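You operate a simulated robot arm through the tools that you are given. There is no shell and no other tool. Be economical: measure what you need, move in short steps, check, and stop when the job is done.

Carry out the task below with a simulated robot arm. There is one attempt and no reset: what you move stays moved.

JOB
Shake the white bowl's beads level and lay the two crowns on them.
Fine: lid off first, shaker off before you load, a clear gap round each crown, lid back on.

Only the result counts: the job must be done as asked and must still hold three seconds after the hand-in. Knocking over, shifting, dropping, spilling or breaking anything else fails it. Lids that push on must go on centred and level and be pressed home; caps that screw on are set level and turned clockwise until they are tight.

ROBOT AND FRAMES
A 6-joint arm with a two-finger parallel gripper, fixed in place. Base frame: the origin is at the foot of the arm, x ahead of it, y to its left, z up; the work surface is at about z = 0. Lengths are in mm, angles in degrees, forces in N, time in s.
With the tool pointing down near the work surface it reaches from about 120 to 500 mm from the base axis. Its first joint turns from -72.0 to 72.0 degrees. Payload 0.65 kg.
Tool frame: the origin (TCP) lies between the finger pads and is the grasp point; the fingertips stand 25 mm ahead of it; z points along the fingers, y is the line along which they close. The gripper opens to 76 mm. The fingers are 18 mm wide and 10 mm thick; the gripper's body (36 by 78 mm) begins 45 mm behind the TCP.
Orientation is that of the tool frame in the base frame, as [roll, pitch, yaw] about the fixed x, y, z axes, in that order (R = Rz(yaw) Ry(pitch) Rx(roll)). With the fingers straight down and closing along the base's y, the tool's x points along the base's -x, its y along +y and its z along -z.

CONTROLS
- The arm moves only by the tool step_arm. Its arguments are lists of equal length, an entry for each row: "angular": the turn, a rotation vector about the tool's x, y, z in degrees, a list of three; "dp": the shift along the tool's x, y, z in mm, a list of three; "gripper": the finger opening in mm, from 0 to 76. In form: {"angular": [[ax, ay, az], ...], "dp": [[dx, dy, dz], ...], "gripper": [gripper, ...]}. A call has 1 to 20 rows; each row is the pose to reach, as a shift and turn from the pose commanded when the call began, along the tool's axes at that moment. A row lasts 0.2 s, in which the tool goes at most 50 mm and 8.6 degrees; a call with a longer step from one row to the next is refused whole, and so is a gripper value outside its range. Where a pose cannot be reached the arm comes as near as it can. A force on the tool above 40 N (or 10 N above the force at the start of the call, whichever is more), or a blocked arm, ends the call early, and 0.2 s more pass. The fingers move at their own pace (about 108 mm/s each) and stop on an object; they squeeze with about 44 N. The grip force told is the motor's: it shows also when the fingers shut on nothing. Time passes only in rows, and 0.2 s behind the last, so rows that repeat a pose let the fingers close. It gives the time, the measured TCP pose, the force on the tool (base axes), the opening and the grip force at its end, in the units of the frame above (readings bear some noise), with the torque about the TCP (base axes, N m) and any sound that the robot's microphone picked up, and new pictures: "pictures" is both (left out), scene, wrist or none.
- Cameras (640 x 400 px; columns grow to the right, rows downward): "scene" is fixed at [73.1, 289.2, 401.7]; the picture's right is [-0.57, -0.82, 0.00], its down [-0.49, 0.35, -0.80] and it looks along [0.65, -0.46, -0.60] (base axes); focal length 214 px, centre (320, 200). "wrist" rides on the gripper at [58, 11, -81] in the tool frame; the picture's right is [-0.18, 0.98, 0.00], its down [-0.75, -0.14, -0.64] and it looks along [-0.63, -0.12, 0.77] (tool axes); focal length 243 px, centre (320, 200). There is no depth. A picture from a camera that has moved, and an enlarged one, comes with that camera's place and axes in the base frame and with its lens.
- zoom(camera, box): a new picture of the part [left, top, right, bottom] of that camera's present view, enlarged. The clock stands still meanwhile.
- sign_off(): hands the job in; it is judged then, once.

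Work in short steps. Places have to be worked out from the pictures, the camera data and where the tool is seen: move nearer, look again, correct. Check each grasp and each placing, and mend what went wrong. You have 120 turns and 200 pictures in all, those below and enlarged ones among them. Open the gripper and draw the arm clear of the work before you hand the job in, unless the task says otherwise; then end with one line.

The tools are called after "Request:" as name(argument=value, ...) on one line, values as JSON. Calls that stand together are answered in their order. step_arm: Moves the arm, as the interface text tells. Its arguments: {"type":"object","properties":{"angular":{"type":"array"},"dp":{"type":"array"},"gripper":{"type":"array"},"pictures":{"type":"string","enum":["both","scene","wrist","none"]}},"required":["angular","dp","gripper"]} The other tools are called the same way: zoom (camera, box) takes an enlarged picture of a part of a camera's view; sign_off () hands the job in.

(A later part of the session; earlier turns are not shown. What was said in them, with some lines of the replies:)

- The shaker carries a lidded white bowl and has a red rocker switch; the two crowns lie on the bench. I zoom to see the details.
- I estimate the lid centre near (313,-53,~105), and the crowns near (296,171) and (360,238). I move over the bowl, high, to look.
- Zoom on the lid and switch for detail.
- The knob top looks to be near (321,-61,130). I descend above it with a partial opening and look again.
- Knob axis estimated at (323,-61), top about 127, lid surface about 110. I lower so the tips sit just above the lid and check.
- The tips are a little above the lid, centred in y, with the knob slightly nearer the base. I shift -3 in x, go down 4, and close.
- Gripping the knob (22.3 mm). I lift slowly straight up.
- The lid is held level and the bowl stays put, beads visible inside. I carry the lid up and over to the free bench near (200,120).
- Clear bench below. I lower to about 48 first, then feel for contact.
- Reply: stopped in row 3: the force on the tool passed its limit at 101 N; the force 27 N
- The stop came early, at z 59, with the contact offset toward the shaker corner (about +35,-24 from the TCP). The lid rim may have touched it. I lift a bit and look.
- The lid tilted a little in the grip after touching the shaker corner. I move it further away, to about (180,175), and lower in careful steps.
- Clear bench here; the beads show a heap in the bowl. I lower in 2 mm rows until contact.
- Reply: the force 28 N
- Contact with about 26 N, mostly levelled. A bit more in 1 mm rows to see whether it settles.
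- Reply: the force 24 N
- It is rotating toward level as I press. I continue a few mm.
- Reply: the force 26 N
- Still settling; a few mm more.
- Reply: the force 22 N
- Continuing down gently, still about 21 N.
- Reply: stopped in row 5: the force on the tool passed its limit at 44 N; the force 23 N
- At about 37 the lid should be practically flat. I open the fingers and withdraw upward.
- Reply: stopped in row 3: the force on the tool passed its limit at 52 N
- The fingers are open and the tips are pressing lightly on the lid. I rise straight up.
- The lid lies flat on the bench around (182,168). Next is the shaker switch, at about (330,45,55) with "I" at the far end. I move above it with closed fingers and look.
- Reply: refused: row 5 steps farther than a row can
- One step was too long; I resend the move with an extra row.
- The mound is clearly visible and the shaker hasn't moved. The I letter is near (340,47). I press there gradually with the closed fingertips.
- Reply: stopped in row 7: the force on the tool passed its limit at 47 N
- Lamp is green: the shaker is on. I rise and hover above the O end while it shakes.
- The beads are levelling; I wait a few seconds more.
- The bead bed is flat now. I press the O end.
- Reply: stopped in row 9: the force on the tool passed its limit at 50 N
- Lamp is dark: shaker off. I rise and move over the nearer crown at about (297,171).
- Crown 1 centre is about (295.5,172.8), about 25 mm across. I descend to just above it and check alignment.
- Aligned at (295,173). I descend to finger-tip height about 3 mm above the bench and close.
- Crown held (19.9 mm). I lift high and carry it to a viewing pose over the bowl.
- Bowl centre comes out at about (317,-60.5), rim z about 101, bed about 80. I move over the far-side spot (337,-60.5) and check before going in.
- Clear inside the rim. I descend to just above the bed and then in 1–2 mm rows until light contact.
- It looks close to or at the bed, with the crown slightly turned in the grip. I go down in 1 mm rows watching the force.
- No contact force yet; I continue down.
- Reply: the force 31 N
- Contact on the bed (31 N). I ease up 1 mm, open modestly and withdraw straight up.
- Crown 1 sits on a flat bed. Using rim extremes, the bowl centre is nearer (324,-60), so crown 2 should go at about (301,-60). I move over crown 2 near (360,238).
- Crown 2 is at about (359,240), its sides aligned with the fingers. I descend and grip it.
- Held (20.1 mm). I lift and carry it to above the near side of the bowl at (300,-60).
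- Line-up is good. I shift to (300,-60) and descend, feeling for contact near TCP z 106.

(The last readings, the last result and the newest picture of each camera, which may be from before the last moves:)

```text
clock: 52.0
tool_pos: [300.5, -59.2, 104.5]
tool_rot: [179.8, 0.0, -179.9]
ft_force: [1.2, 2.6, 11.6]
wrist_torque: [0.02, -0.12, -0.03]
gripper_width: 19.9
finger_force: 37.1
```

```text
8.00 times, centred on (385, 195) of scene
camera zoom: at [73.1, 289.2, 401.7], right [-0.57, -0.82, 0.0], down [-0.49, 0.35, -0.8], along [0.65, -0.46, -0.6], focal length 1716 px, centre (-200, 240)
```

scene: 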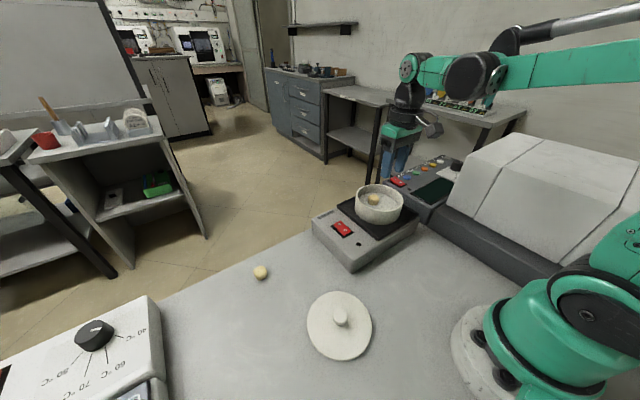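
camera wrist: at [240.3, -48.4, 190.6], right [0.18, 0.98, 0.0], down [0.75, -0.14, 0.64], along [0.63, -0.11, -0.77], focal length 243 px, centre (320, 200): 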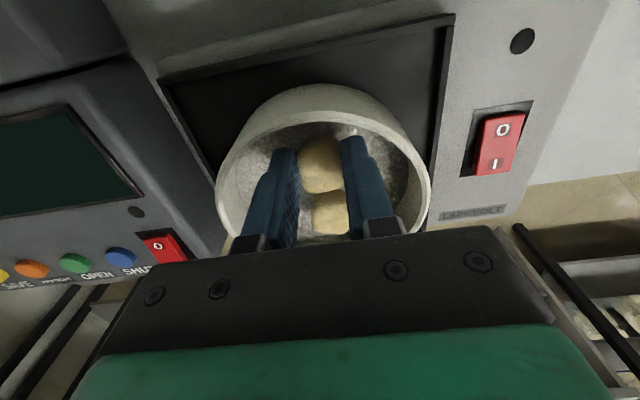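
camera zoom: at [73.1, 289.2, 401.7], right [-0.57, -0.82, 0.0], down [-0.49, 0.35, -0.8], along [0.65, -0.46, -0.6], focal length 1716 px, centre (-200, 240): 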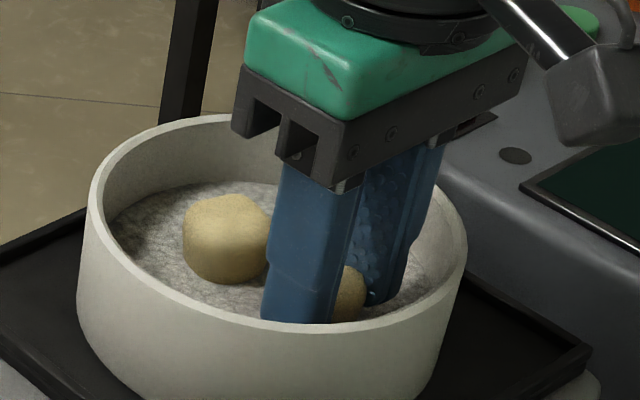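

Contact with the bed (about 12 N). I open modestly and withdraw straight up.

Request:
step_arm(angular=[[0, 0, 0], [0, 0, 0], [0, 0, 0], [0, 0, 0], [0, 0, 0], [0, 0, 0], [0, 0, 0]], dp=[[0, 0, 0], [0, 0, 0], [0, 0, 0], [0, 0, -10], [0, 0, -30], [0, 0, -60], [0, 0, -100]], gripper=[24, 30, 30, 30, 30, 30, 30], pictures="wrist")

Request:
zoom(camera="scene", box=[340, 160, 430, 230])

Request:
zoom(camera="wrist", box=[230, 30, 430, 200])

```text
clock: 53.6
tool_pos: [298.6, -56.9, 205.3]
tool_rot: [179.9, 0.1, -179.9]
ft_force: [-0.2, 0.3, -0.7]
wrist_torque: [-0.01, 0.0, 0.0]
gripper_width: 29.8
finger_force: 0.0
camera wrist: at [240.0, -46.2, 285.1], right [0.18, 0.98, 0.0], down [0.75, -0.14, 0.64], along [0.63, -0.11, -0.77], focal length 243 px, centre (320, 200)
```

wrist: 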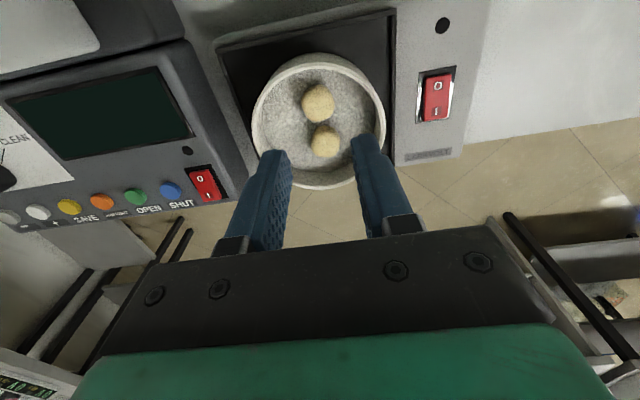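

```text
5.71 times, centred on (385, 195) of scene
camera zoom: at [73.1, 289.2, 401.7], right [-0.57, -0.82, 0.0], down [-0.49, 0.35, -0.8], along [0.65, -0.46, -0.6], focal length 1226 px, centre (-51, 229)
```

zoom: 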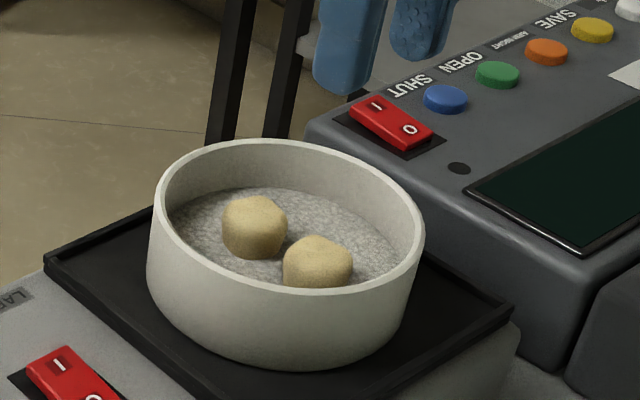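

```text
2.35 times, centred on (330, 115) of wrist
camera zoom: at [240.0, -46.2, 285.1], right [0.18, 0.98, 0.0], down [0.75, -0.14, 0.64], along [0.63, -0.11, -0.77], focal length 571 px, centre (296, 400)
```

zoom: 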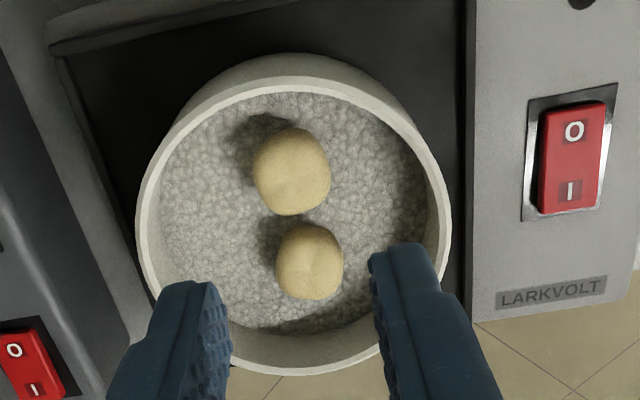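

Both crowns rest on the bed. I move forward so the wrist camera's top rows look straight down, to measure the gaps.

Request:
step_arm(angular=[[0, 0, 0], [0, 0, 0]], dp=[[-35, 0, 0], [-70, 0, 0]], gripper=[30, 30], pictures="none")

Request:
zoom(camera="wrist", box=[220, 0, 420, 125])

```text
clock: 54.2
tool_pos: [370.2, -59.2, 202.5]
tool_rot: [179.8, 0.0, -179.9]
ft_force: [-0.1, -0.1, 0.4]
wrist_torque: [0.0, 0.01, -0.01]
gripper_width: 30.3
finger_force: 0.0
```

```text
3.20 times, centred on (320, 62) of wrist
camera zoom: at [311.3, -49.2, 283.1], right [0.18, 0.98, 0.0], down [0.75, -0.14, 0.64], along [0.63, -0.11, -0.77], focal length 776 px, centre (320, 640)
```

zoom: 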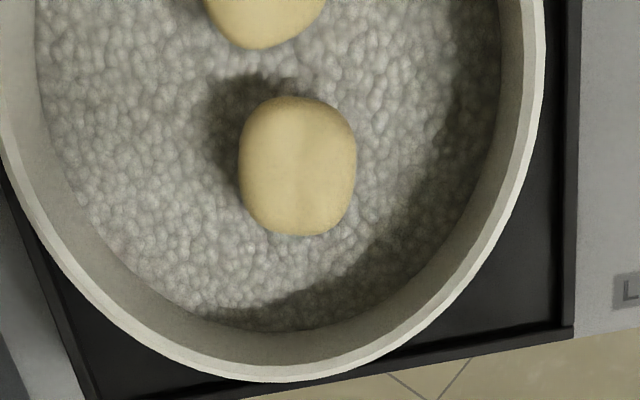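

The gap between the crowns is about 9–10 mm and the wall gaps are larger. Now to the lid: I move over it at about (183,168).

Request:
step_arm(angular=[[0, 0, 0], [0, 0, 0], [0, 0, 0], [0, 0, 0], [0, 0, 0], [0, 0, 0], [0, 0, 0], [0, 0, 0], [0, 0, 0]], dp=[[27, 32, 0], [54, 64, 0], [81, 96, 0], [108, 128, 0], [135, 160, 0], [162, 192, 0], [187, 225, 10], [187, 225, 55], [187, 225, 95]], gripper=[30, 30, 30, 30, 40, 50, 50, 50, 50])

Request:
zoom(camera="wrist", box=[200, 40, 440, 200])

Request:
zoom(camera="scene", box=[290, 250, 410, 370])

```text
clock: 56.2
tool_pos: [181.3, 166.0, 111.6]
tool_rot: [179.9, 0.0, -180.0]
ft_force: [0.9, 0.5, 0.3]
wrist_torque: [0.0, 0.01, -0.01]
gripper_width: 50.0
finger_force: 0.0
camera wrist: at [123.3, 175.7, 192.2], right [0.18, 0.98, 0.0], down [0.75, -0.14, 0.64], along [0.63, -0.11, -0.77], focal length 243 px, centre (320, 200)
```

scene: 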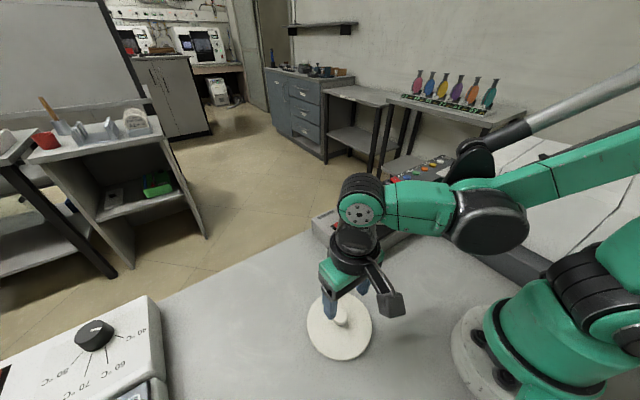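
wrist: 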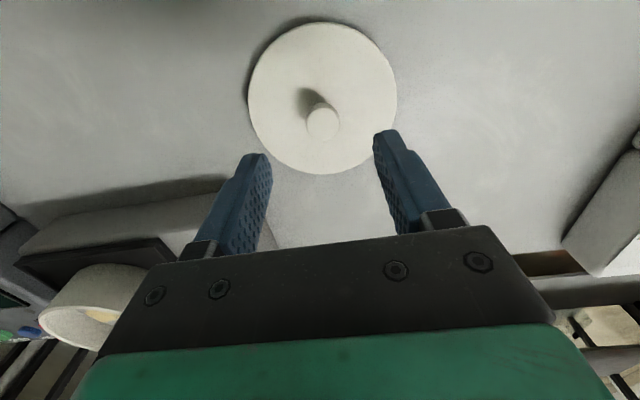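

```text
2.50 times, centred on (320, 120) of wrist
camera zoom: at [123.3, 175.7, 192.2], right [0.18, 0.98, 0.0], down [0.75, -0.14, 0.64], along [0.63, -0.11, -0.77], focal length 606 px, centre (320, 400)
```

zoom: 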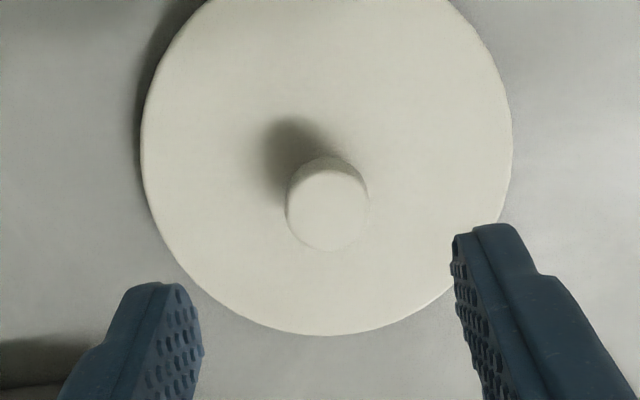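

```text
3.33 times, centred on (350, 310) of scene
camera zoom: at [73.1, 289.2, 401.7], right [-0.57, -0.82, 0.0], down [-0.49, 0.35, -0.8], along [0.65, -0.46, -0.6], focal length 715 px, centre (220, -167)
```

zoom: 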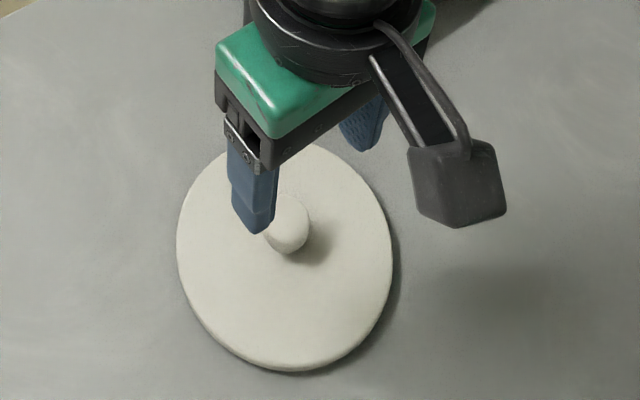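

The knob is at about (190.5,167). I descend part way and verify alignment.

Request:
step_arm(angular=[[0, 0, 0], [0, 0, 0]], dp=[[-9, 1, 35], [-9, 1, 60]], gripper=[50, 44], pictures="wrist")

Request:
zoom(camera="scene", box=[290, 250, 410, 370])

```text
clock: 56.8
tool_pos: [193.1, 166.2, 51.7]
tool_rot: [179.9, 0.1, -179.8]
ft_force: [-0.6, -0.6, -1.2]
wrist_torque: [0.01, 0.01, -0.02]
gripper_width: 43.9
finger_force: 0.1
camera wrist: at [134.8, 176.7, 131.1], right [0.18, 0.98, 0.0], down [0.75, -0.14, 0.64], along [0.63, -0.11, -0.77], focal length 243 px, centre (320, 200)
```

wrist: 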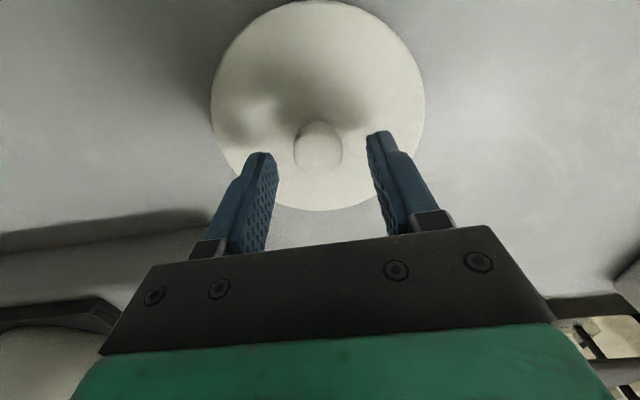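

```text
3.33 times, centred on (350, 310) of scene
camera zoom: at [73.1, 289.2, 401.7], right [-0.57, -0.82, 0.0], down [-0.49, 0.35, -0.8], along [0.65, -0.46, -0.6], focal length 715 px, centre (220, -167)
```

zoom: 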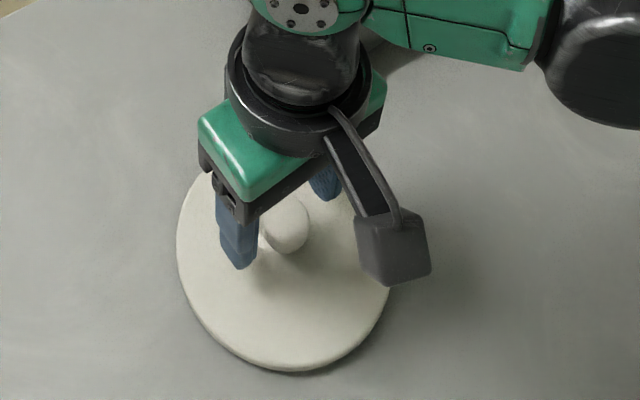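

Aligned within about 1–2 mm. I lower to just above the lid plate and close on the knob.

Request:
step_arm(angular=[[0, 0, 0], [0, 0, 0], [0, 0, 0], [0, 0, 0], [0, 0, 0], [0, 0, 0]], dp=[[1, 0, 8], [1, 0, 13], [1, 0, 13], [1, 0, 13], [1, 0, 13], [1, 0, 13]], gripper=[44, 44, 34, 24, 15, 15], pictures="wrist")

Request:
zoom(camera="scene", box=[290, 250, 410, 370])

```text
clock: 58.2
tool_pos: [191.2, 166.6, 37.7]
tool_rot: [179.9, 0.0, -179.9]
ft_force: [-0.6, -0.2, 0.9]
wrist_torque: [0.01, 0.0, 0.03]
gripper_width: 22.3
finger_force: 38.9
camera wrist: at [133.6, 176.9, 117.3], right [0.18, 0.98, 0.0], down [0.75, -0.14, 0.64], along [0.63, -0.11, -0.77], focal length 243 px, centre (320, 200)
```

wrist: 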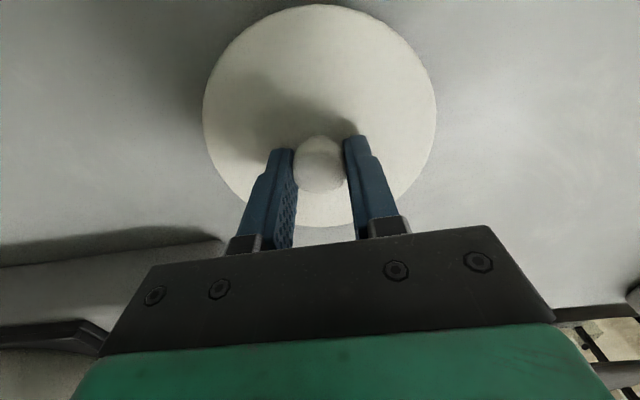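

```text
3.33 times, centred on (350, 310) of scene
camera zoom: at [73.1, 289.2, 401.7], right [-0.57, -0.82, 0.0], down [-0.49, 0.35, -0.8], along [0.65, -0.46, -0.6], focal length 715 px, centre (220, -167)
```

zoom: 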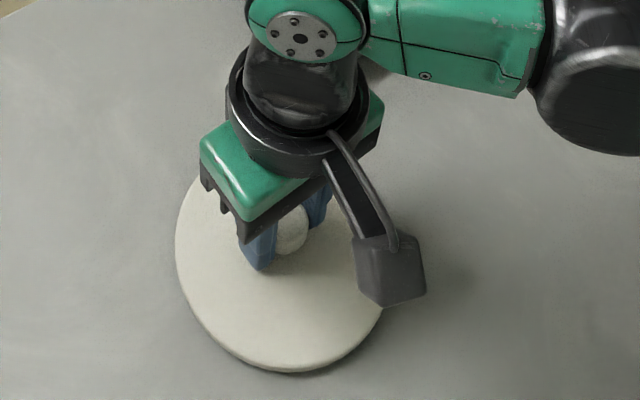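

Knob is gripped (22.3 mm) with the lid flat; the lid centre sits about 2.5 mm toward the base from the TCP. Lifting and carrying it over the bowl to TCP (326,-61.4).

Request:
step_arm(angular=[[0, 0, 0], [0, 0, 0], [0, 0, 0], [0, 0, 0], [0, 0, 0], [0, 0, 0], [0, 0, 0], [0, 0, 0], [0, 0, 0], [0, 0, 0], [0, 0, 0], [0, 0, 0], [0, 0, 0]], dp=[[0, 0, -5], [0, 0, -25], [0, 0, -60], [0, 0, -95], [0, 0, -130], [-20, -35, -140], [-40, -70, -140], [-60, -105, -140], [-80, -140, -140], [-100, -175, -140], [-120, -205, -140], [-135, -228, -140], [-135, -228, -130]], gripper=[15, 15, 15, 15, 15, 15, 15, 15, 15, 15, 15, 15, 15])

Request:
zoom(camera="scene", box=[330, 140, 430, 230])

```text
clock: 61.0
tool_pos: [326.2, -60.4, 165.0]
tool_rot: [179.7, -0.1, -179.8]
ft_force: [0.7, 0.5, -0.9]
wrist_torque: [-0.01, 0.01, -0.02]
gripper_width: 22.6
finger_force: 39.4
camera wrist: at [267.7, -50.0, 244.9], right [0.18, 0.98, 0.0], down [0.75, -0.14, 0.64], along [0.63, -0.11, -0.77], focal length 243 px, centre (320, 200)
```

scene: 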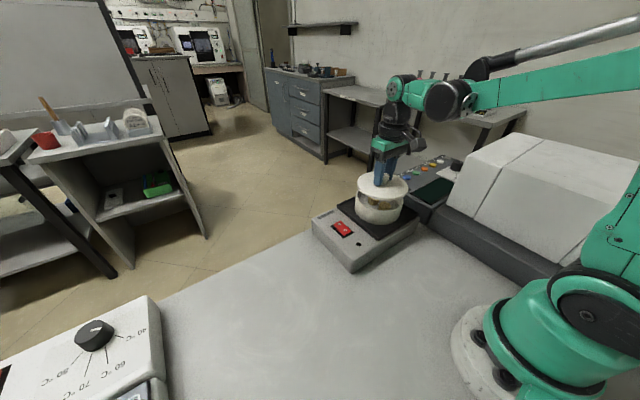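
wrist: 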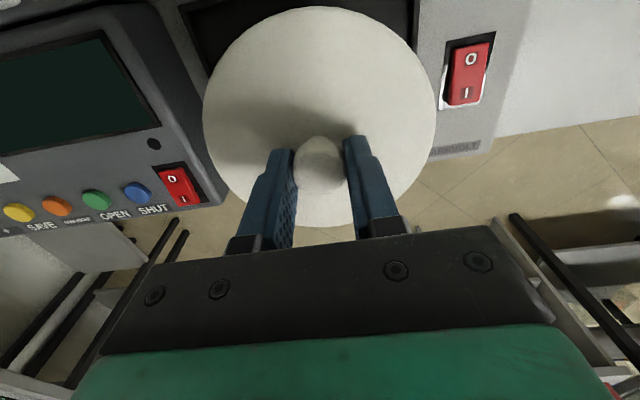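

```text
4.44 times, centred on (380, 185) of scene
camera zoom: at [73.1, 289.2, 401.7], right [-0.57, -0.82, 0.0], down [-0.49, 0.35, -0.8], along [0.65, -0.46, -0.6], focal length 953 px, centre (53, 267)
```

zoom: 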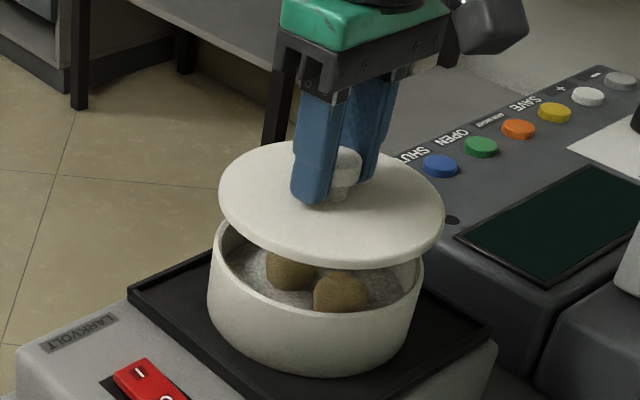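

The lid is level over the bowl, crowns visible below. I lower to a few mm above seating and compare the edges.

Request:
step_arm(angular=[[0, 0, 0], [0, 0, 0], [0, 0, 0], [0, 0, 0], [0, 0, 0]], dp=[[0, 0, 10], [0, 0, 17], [0, 0, 22], [0, 0, 24], [0, 0, 24]], gripper=[15, 15, 15, 15, 15], pictures="wrist")

Request:
zoom(camera="scene", box=[340, 165, 420, 235])

Request:
zoom(camera="wrist", box=[190, 0, 450, 160])

```text
clock: 62.2
tool_pos: [325.4, -59.7, 143.0]
tool_rot: [179.8, 0.0, 179.9]
ft_force: [-0.3, -0.3, -0.8]
wrist_torque: [0.04, 0.0, -0.02]
gripper_width: 22.5
finger_force: 38.6
camera wrist: at [267.3, -50.7, 223.2], right [0.18, 0.98, 0.0], down [0.75, -0.14, 0.64], along [0.63, -0.11, -0.77], focal length 243 px, centre (320, 200)
```

wrist: 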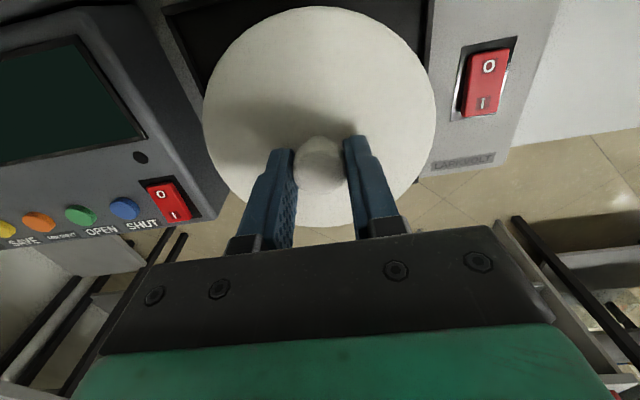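

```text
5.71 times, centred on (380, 200) of scene
camera zoom: at [73.1, 289.2, 401.7], right [-0.57, -0.82, 0.0], down [-0.49, 0.35, -0.8], along [0.65, -0.46, -0.6], focal length 1226 px, centre (-23, 200)
```

zoom: 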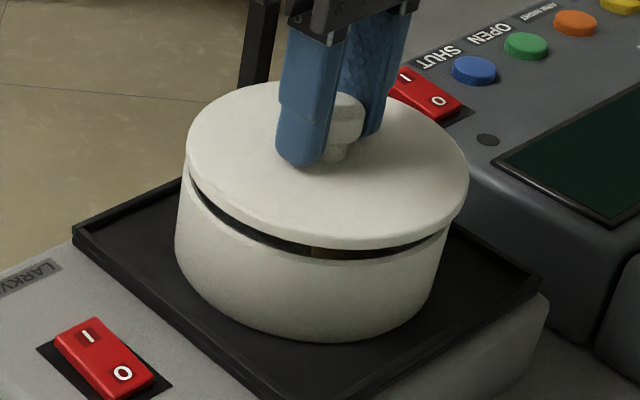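

```text
2.46 times, centred on (320, 80) of wrist
camera zoom: at [267.3, -50.7, 223.2], right [0.18, 0.98, 0.0], down [0.75, -0.14, 0.64], along [0.63, -0.11, -0.77], focal length 597 px, centre (320, 495)
```

zoom: 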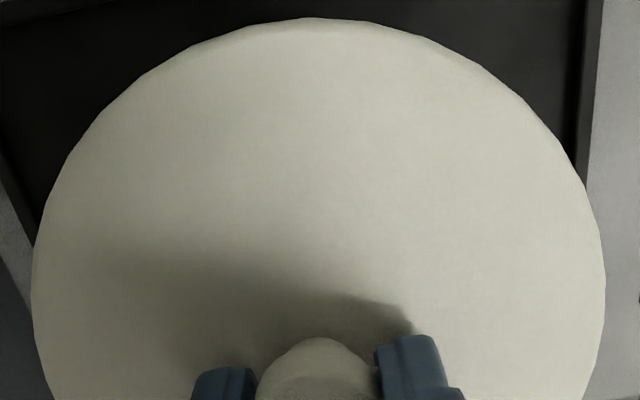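

From the scene picture the lid seems about 2 mm too far right (roughly -1.5 x, -1 y). I correct and lower 5 mm, then inspect both edges enlarged.

Request:
step_arm(angular=[[0, 0, 0], [0, 0, 0], [0, 0, 0], [0, 0, 0]], dp=[[-1.5, 0.8, 0], [-1.5, 0.8, 3], [-1.5, 0.8, 5], [-1.5, 0.8, 5]], gripper=[15, 15, 15, 15], pictures="none")

Request:
zoom(camera="scene", box=[355, 180, 387, 200])

Request:
zoom(camera="scene", box=[378, 185, 410, 205])

Request:
zoom(camera="scene", box=[340, 165, 420, 235])

```text
clock: 63.2
tool_pos: [327.5, -60.0, 136.8]
tool_rot: [179.8, 0.0, -179.9]
ft_force: [-1.1, -0.2, -1.1]
wrist_torque: [0.01, -0.02, 0.03]
gripper_width: 22.2
finger_force: 38.9
```

```text
16.00 times, centred on (371, 190) of scene
camera zoom: at [73.1, 289.2, 401.7], right [-0.57, -0.82, 0.0], down [-0.49, 0.35, -0.8], along [0.65, -0.46, -0.6], focal length 3432 px, centre (-496, 360)
```

zoom: 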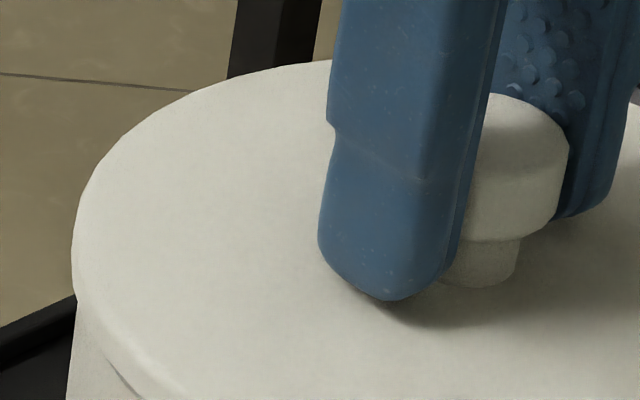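

```text
16.00 times, centred on (394, 195) of scene
camera zoom: at [73.1, 289.2, 401.7], right [-0.57, -0.82, 0.0], down [-0.49, 0.35, -0.8], along [0.65, -0.46, -0.6], focal length 3432 px, centre (-864, 280)
```

zoom: 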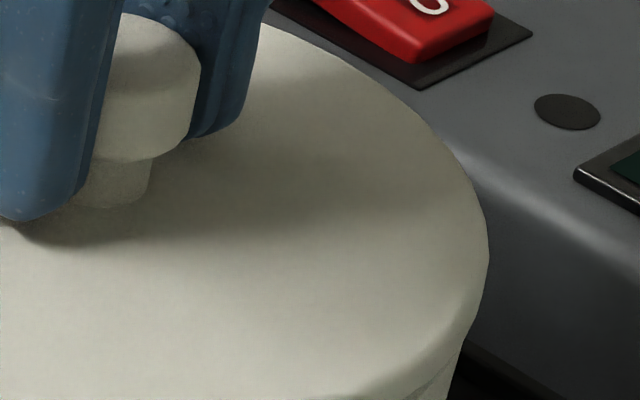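

```text
5.71 times, centred on (380, 200) of scene
camera zoom: at [73.1, 289.2, 401.7], right [-0.57, -0.82, 0.0], down [-0.49, 0.35, -0.8], along [0.65, -0.46, -0.6], focal length 1226 px, centre (-23, 200)
```

zoom: 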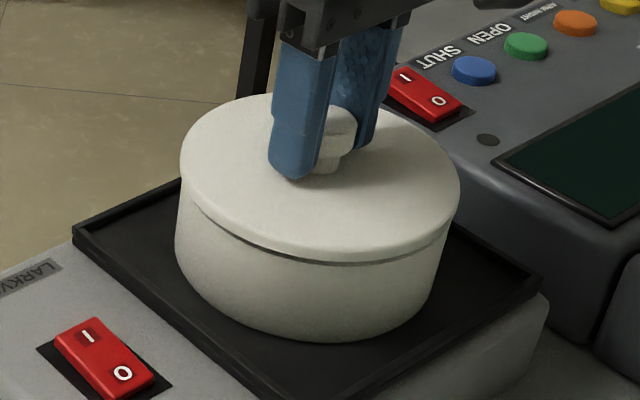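

Lid edges now match the originally seated outline (columns 181–460 vs 180–457), about 3 mm to go. I lower in 1 mm rows and watch force and torque.

Request:
step_arm(angular=[[0, 0, 0], [0, 0, 0], [0, 0, 0], [0, 0, 0], [0, 0, 0]], dp=[[0, 0, 1], [0, 0, 2], [0, 0, 3], [0, 0, 4], [0, 0, 4]], gripper=[15, 15, 15, 15, 15], pictures="none")

Request:
zoom(camera="scene", box=[340, 165, 420, 235])

```text
clock: 64.4
tool_pos: [327.3, -60.4, 133.6]
tool_rot: [179.8, 0.0, -179.9]
ft_force: [0.4, 0.3, -0.3]
wrist_torque: [0.0, 0.01, 0.02]
gripper_width: 22.4
finger_force: 38.9
```

```text
5.71 times, centred on (380, 200) of scene
camera zoom: at [73.1, 289.2, 401.7], right [-0.57, -0.82, 0.0], down [-0.49, 0.35, -0.8], along [0.65, -0.46, -0.6], focal length 1226 px, centre (-23, 200)
```

zoom: 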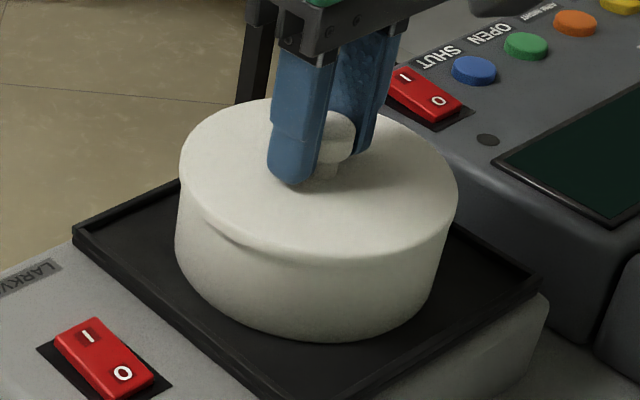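

Request:
step_arm(angular=[[0, 0, 0], [0, 0, 0], [0, 0, 0], [0, 0, 0], [0, 0, 0]], dp=[[0, 0, 0.7], [0, 0, 1.4], [0, 0, 2], [0, 0, 2.6], [0, 0, 2.6]], gripper=[15, 15, 15, 15, 15], pictures="none")

Request:
zoom(camera="scene", box=[340, 165, 420, 235])

```text
clock: 65.3
tool_pos: [327.0, -60.3, 130.8]
tool_rot: [179.8, -0.1, -180.0]
ft_force: [-0.1, 1.2, 8.3]
wrist_torque: [0.0, -0.06, -0.04]
gripper_width: 22.5
finger_force: 39.4
stopped in row 4: the force on the tool passed its limit at 42 N (the readings are from after the stop); the commanded pose is now the measured one
```

```text
5.71 times, centred on (380, 200) of scene
camera zoom: at [73.1, 289.2, 401.7], right [-0.57, -0.82, 0.0], down [-0.49, 0.35, -0.8], along [0.65, -0.46, -0.6], focal length 1226 px, centre (-23, 200)
```

zoom: 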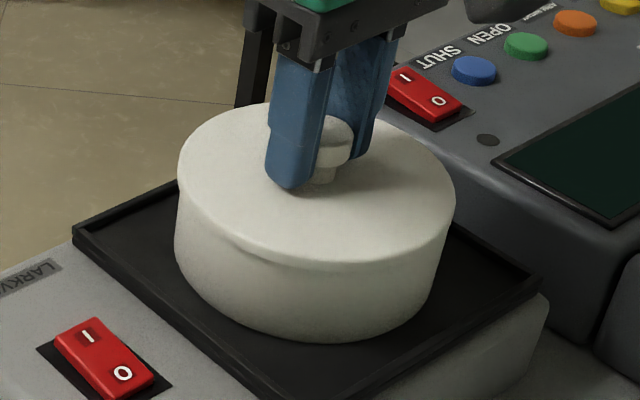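

Seated with 42 N peak and almost no torque, so it sits centred. I release and rise to inspect.

Request:
step_arm(angular=[[0, 0, 0], [0, 0, 0], [0, 0, 0], [0, 0, 0], [0, 0, 0], [0, 0, 0]], dp=[[0, 0, -0.5], [0, 0, -0.5], [0, 0, -0.5], [0, 0, -15], [0, 0, -40], [0, 0, -60]], gripper=[28, 36, 40, 40, 40, 20], pictures="wrist")

Request:
zoom(camera="scene", box=[340, 165, 420, 235])

Request:
zoom(camera="wrist", box=[200, 0, 440, 180])

```text
clock: 66.7
tool_pos: [328.1, -59.9, 191.7]
tool_rot: [179.8, -0.1, -179.8]
ft_force: [0.9, 0.6, 0.5]
wrist_torque: [-0.02, -0.01, 0.02]
gripper_width: 19.9
finger_force: 0.1
camera wrist: at [271.0, -49.2, 272.1], right [0.18, 0.98, 0.0], down [0.75, -0.14, 0.64], along [0.63, -0.11, -0.77], focal length 243 px, centre (320, 200)
```

wrist: 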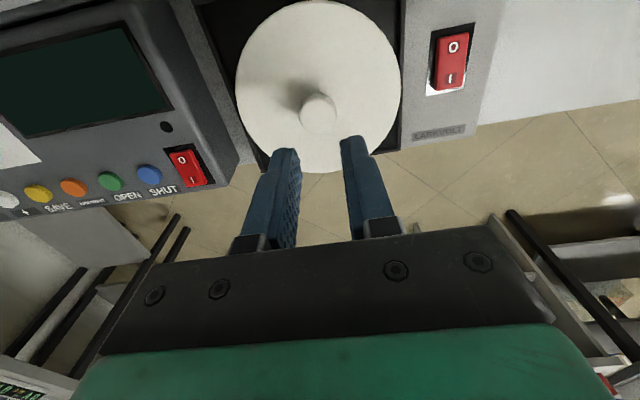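

```text
5.71 times, centred on (380, 200) of scene
camera zoom: at [73.1, 289.2, 401.7], right [-0.57, -0.82, 0.0], down [-0.49, 0.35, -0.8], along [0.65, -0.46, -0.6], focal length 1226 px, centre (-23, 200)
```

zoom: 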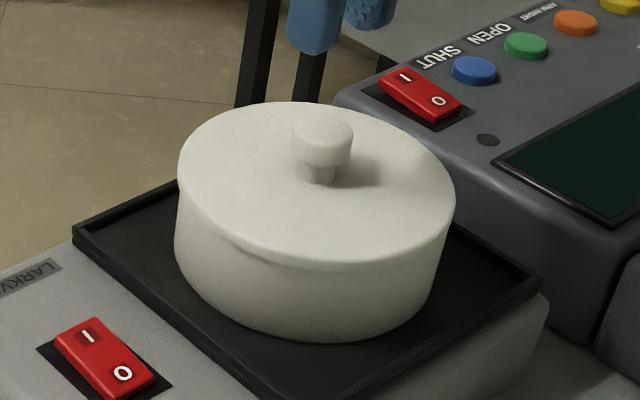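

```text
2.22 times, centred on (320, 90) of wrist
camera zoom: at [271.0, -49.2, 272.1], right [0.18, 0.98, 0.0], down [0.75, -0.14, 0.64], along [0.63, -0.11, -0.77], focal length 539 px, centre (320, 444)
```

zoom: 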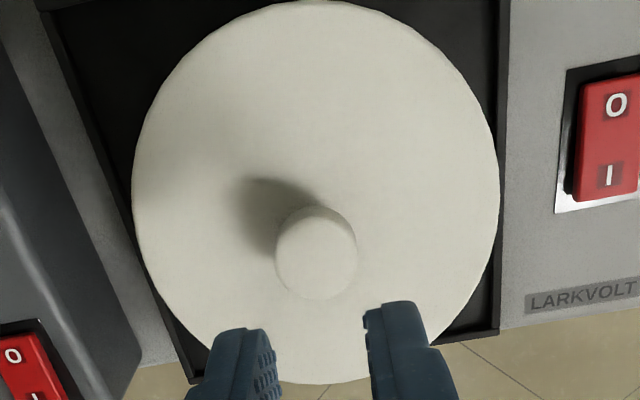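

The lid matches its original height and sits within about 1 mm of its original place. I check both rim edges closely.

Request:
zoom(camera="scene", box=[358, 188, 390, 212])

Request:
zoom(camera="scene", box=[378, 188, 410, 212])

```text
16.00 times, centred on (374, 200) of scene
camera zoom: at [73.1, 289.2, 401.7], right [-0.57, -0.82, 0.0], down [-0.49, 0.35, -0.8], along [0.65, -0.46, -0.6], focal length 3432 px, centre (-544, 200)
```

zoom: 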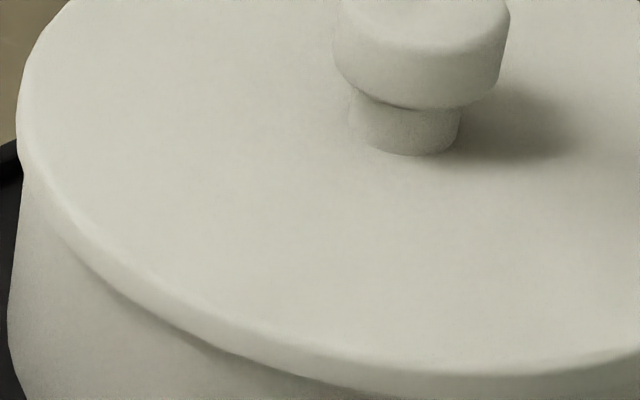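

```text
16.00 times, centred on (394, 200) of scene
camera zoom: at [73.1, 289.2, 401.7], right [-0.57, -0.82, 0.0], down [-0.49, 0.35, -0.8], along [0.65, -0.46, -0.6], focal length 3432 px, centre (-864, 200)
```

zoom: 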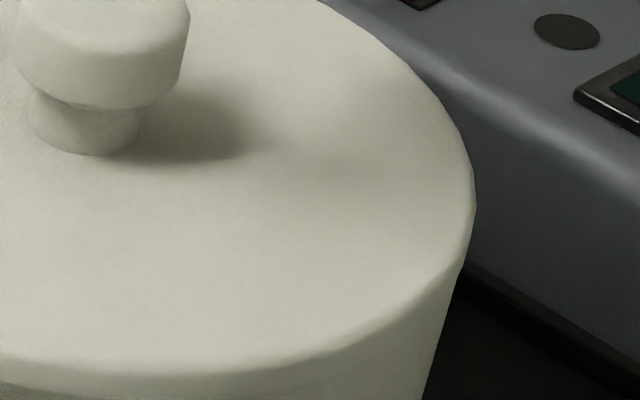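

Rim line is even all round. As a final seat, I press the knob top once with closed fingers.

Request:
step_arm(angular=[[0, 0, 0], [0, 0, 0], [0, 0, 0], [0, 0, 0], [0, 0, 0], [0, 0, 0], [0, 0, 0], [0, 0, 0], [0, 0, 0], [0, 0, 0], [0, 0, 0], [0, 0, 0], [0, 0, 0], [0, 0, 0], [0, 0, 0]], dp=[[2.5, 0, 0], [2.5, 0, 20], [2.5, 0, 30], [2.5, 0, 33], [2.5, 0, 35], [2.5, 0, 37], [2.5, 0, 38], [2.5, 0, 39], [2.5, 0, 40], [2.5, 0, 41], [2.5, 0, 42], [2.5, 0, 43], [2.5, 0, 44], [2.5, 0, 45], [2.5, 0, 46]], gripper=[0, 0, 0, 0, 0, 0, 0, 0, 0, 0, 0, 0, 0, 0, 0], pictures="wrist")

Request:
zoom(camera="scene", box=[340, 165, 420, 235])

```text
clock: 69.0
tool_pos: [324.5, -60.1, 151.3]
tool_rot: [179.6, -0.1, -179.8]
ft_force: [-1.4, 0.6, 14.2]
wrist_torque: [0.04, 0.03, 0.02]
gripper_width: 0.0
finger_force: 23.4
stopped in row 11: the force on the tool passed its limit at 50 N (the readings are from after the stop); the commanded pose is now the measured one
camera wrist: at [267.0, -50.2, 231.0], right [0.18, 0.98, 0.01], down [0.75, -0.14, 0.64], along [0.63, -0.11, -0.77], focal length 243 px, centre (320, 200)
```

wrist: 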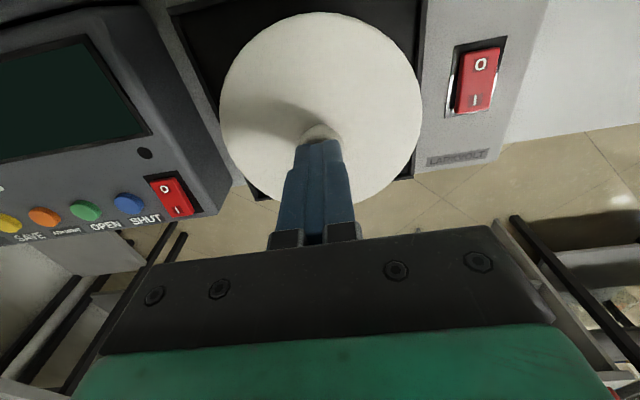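

```text
5.71 times, centred on (380, 200) of scene
camera zoom: at [73.1, 289.2, 401.7], right [-0.57, -0.82, 0.0], down [-0.49, 0.35, -0.8], along [0.65, -0.46, -0.6], focal length 1226 px, centre (-23, 200)
```

zoom: 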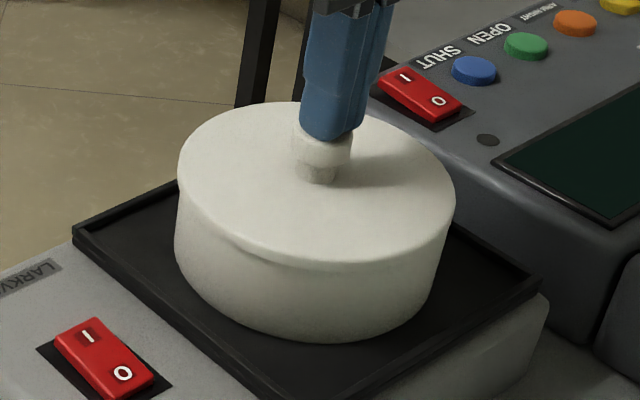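

Pressed to 50 N without moving: the lid is home. I draw the arm clear with the gripper open.

Request:
step_arm(angular=[[0, 0, 0], [0, 0, 0], [0, 0, 0], [0, 0, 0], [0, 0, 0], [0, 0, 0], [0, 0, 0], [0, 0, 0]], dp=[[0, 0, -20], [0, 0, -60], [10, 10, -100], [30, 40, -125], [50, 70, -140], [70, 100, -150], [90, 130, -160], [90, 130, -160]], gripper=[0, 0, 20, 40, 60, 76, 76, 76])

Request:
zoom(camera="scene", box=[300, 160, 440, 280])

```text
clock: 70.8
tool_pos: [233.7, 67.8, 312.5]
tool_rot: [179.7, -0.1, -179.9]
ft_force: [0.7, -0.1, -0.9]
wrist_torque: [0.01, -0.01, -0.02]
gripper_width: 76.1
finger_force: 0.0
camera wrist: at [175.6, 78.4, 392.8], right [0.18, 0.98, 0.01], down [0.75, -0.14, 0.64], along [0.63, -0.11, -0.77], focal length 243 px, centre (320, 200)
```

scene: 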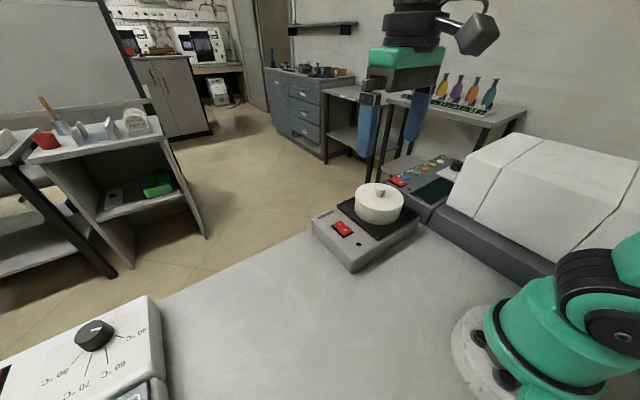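
wrist: 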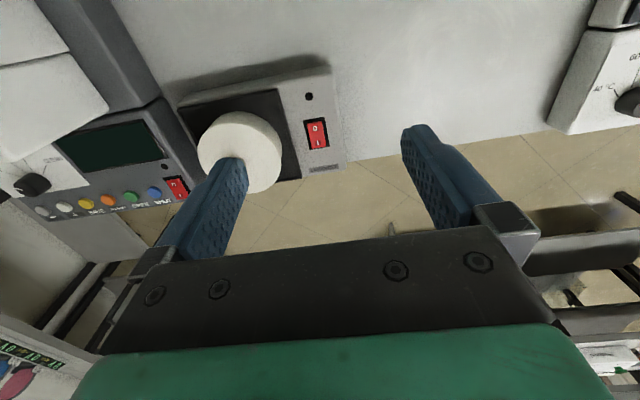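

```text
3.33 times, centred on (370, 220) of scene
camera zoom: at [73.1, 289.2, 401.7], right [-0.57, -0.82, 0.0], down [-0.49, 0.35, -0.8], along [0.65, -0.46, -0.6], focal length 715 px, centre (153, 133)
```

zoom: 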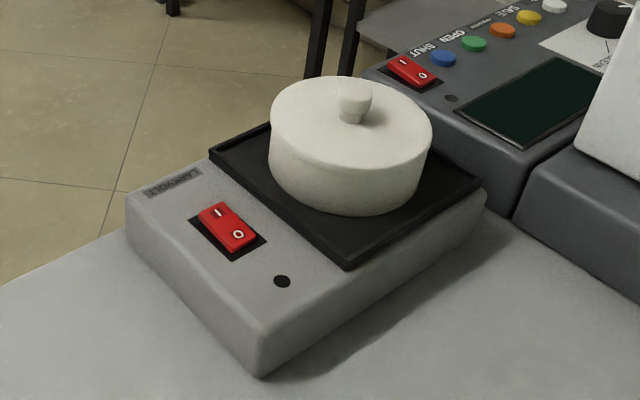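

The lid is on level, the shaker is off, the surroundings are unmoved, and the arm is clear with the gripper open. I hand in.

Request:
sign_off()

```text
The job is handed in.
```

The beads are shaken level, both crowns lie on them about 9–10 mm apart and clear of the wall, the shaker is off, and the lid is pressed back on level; the lid's rim did knock the shaker once while I was setting it down, and nothing appears to have moved.
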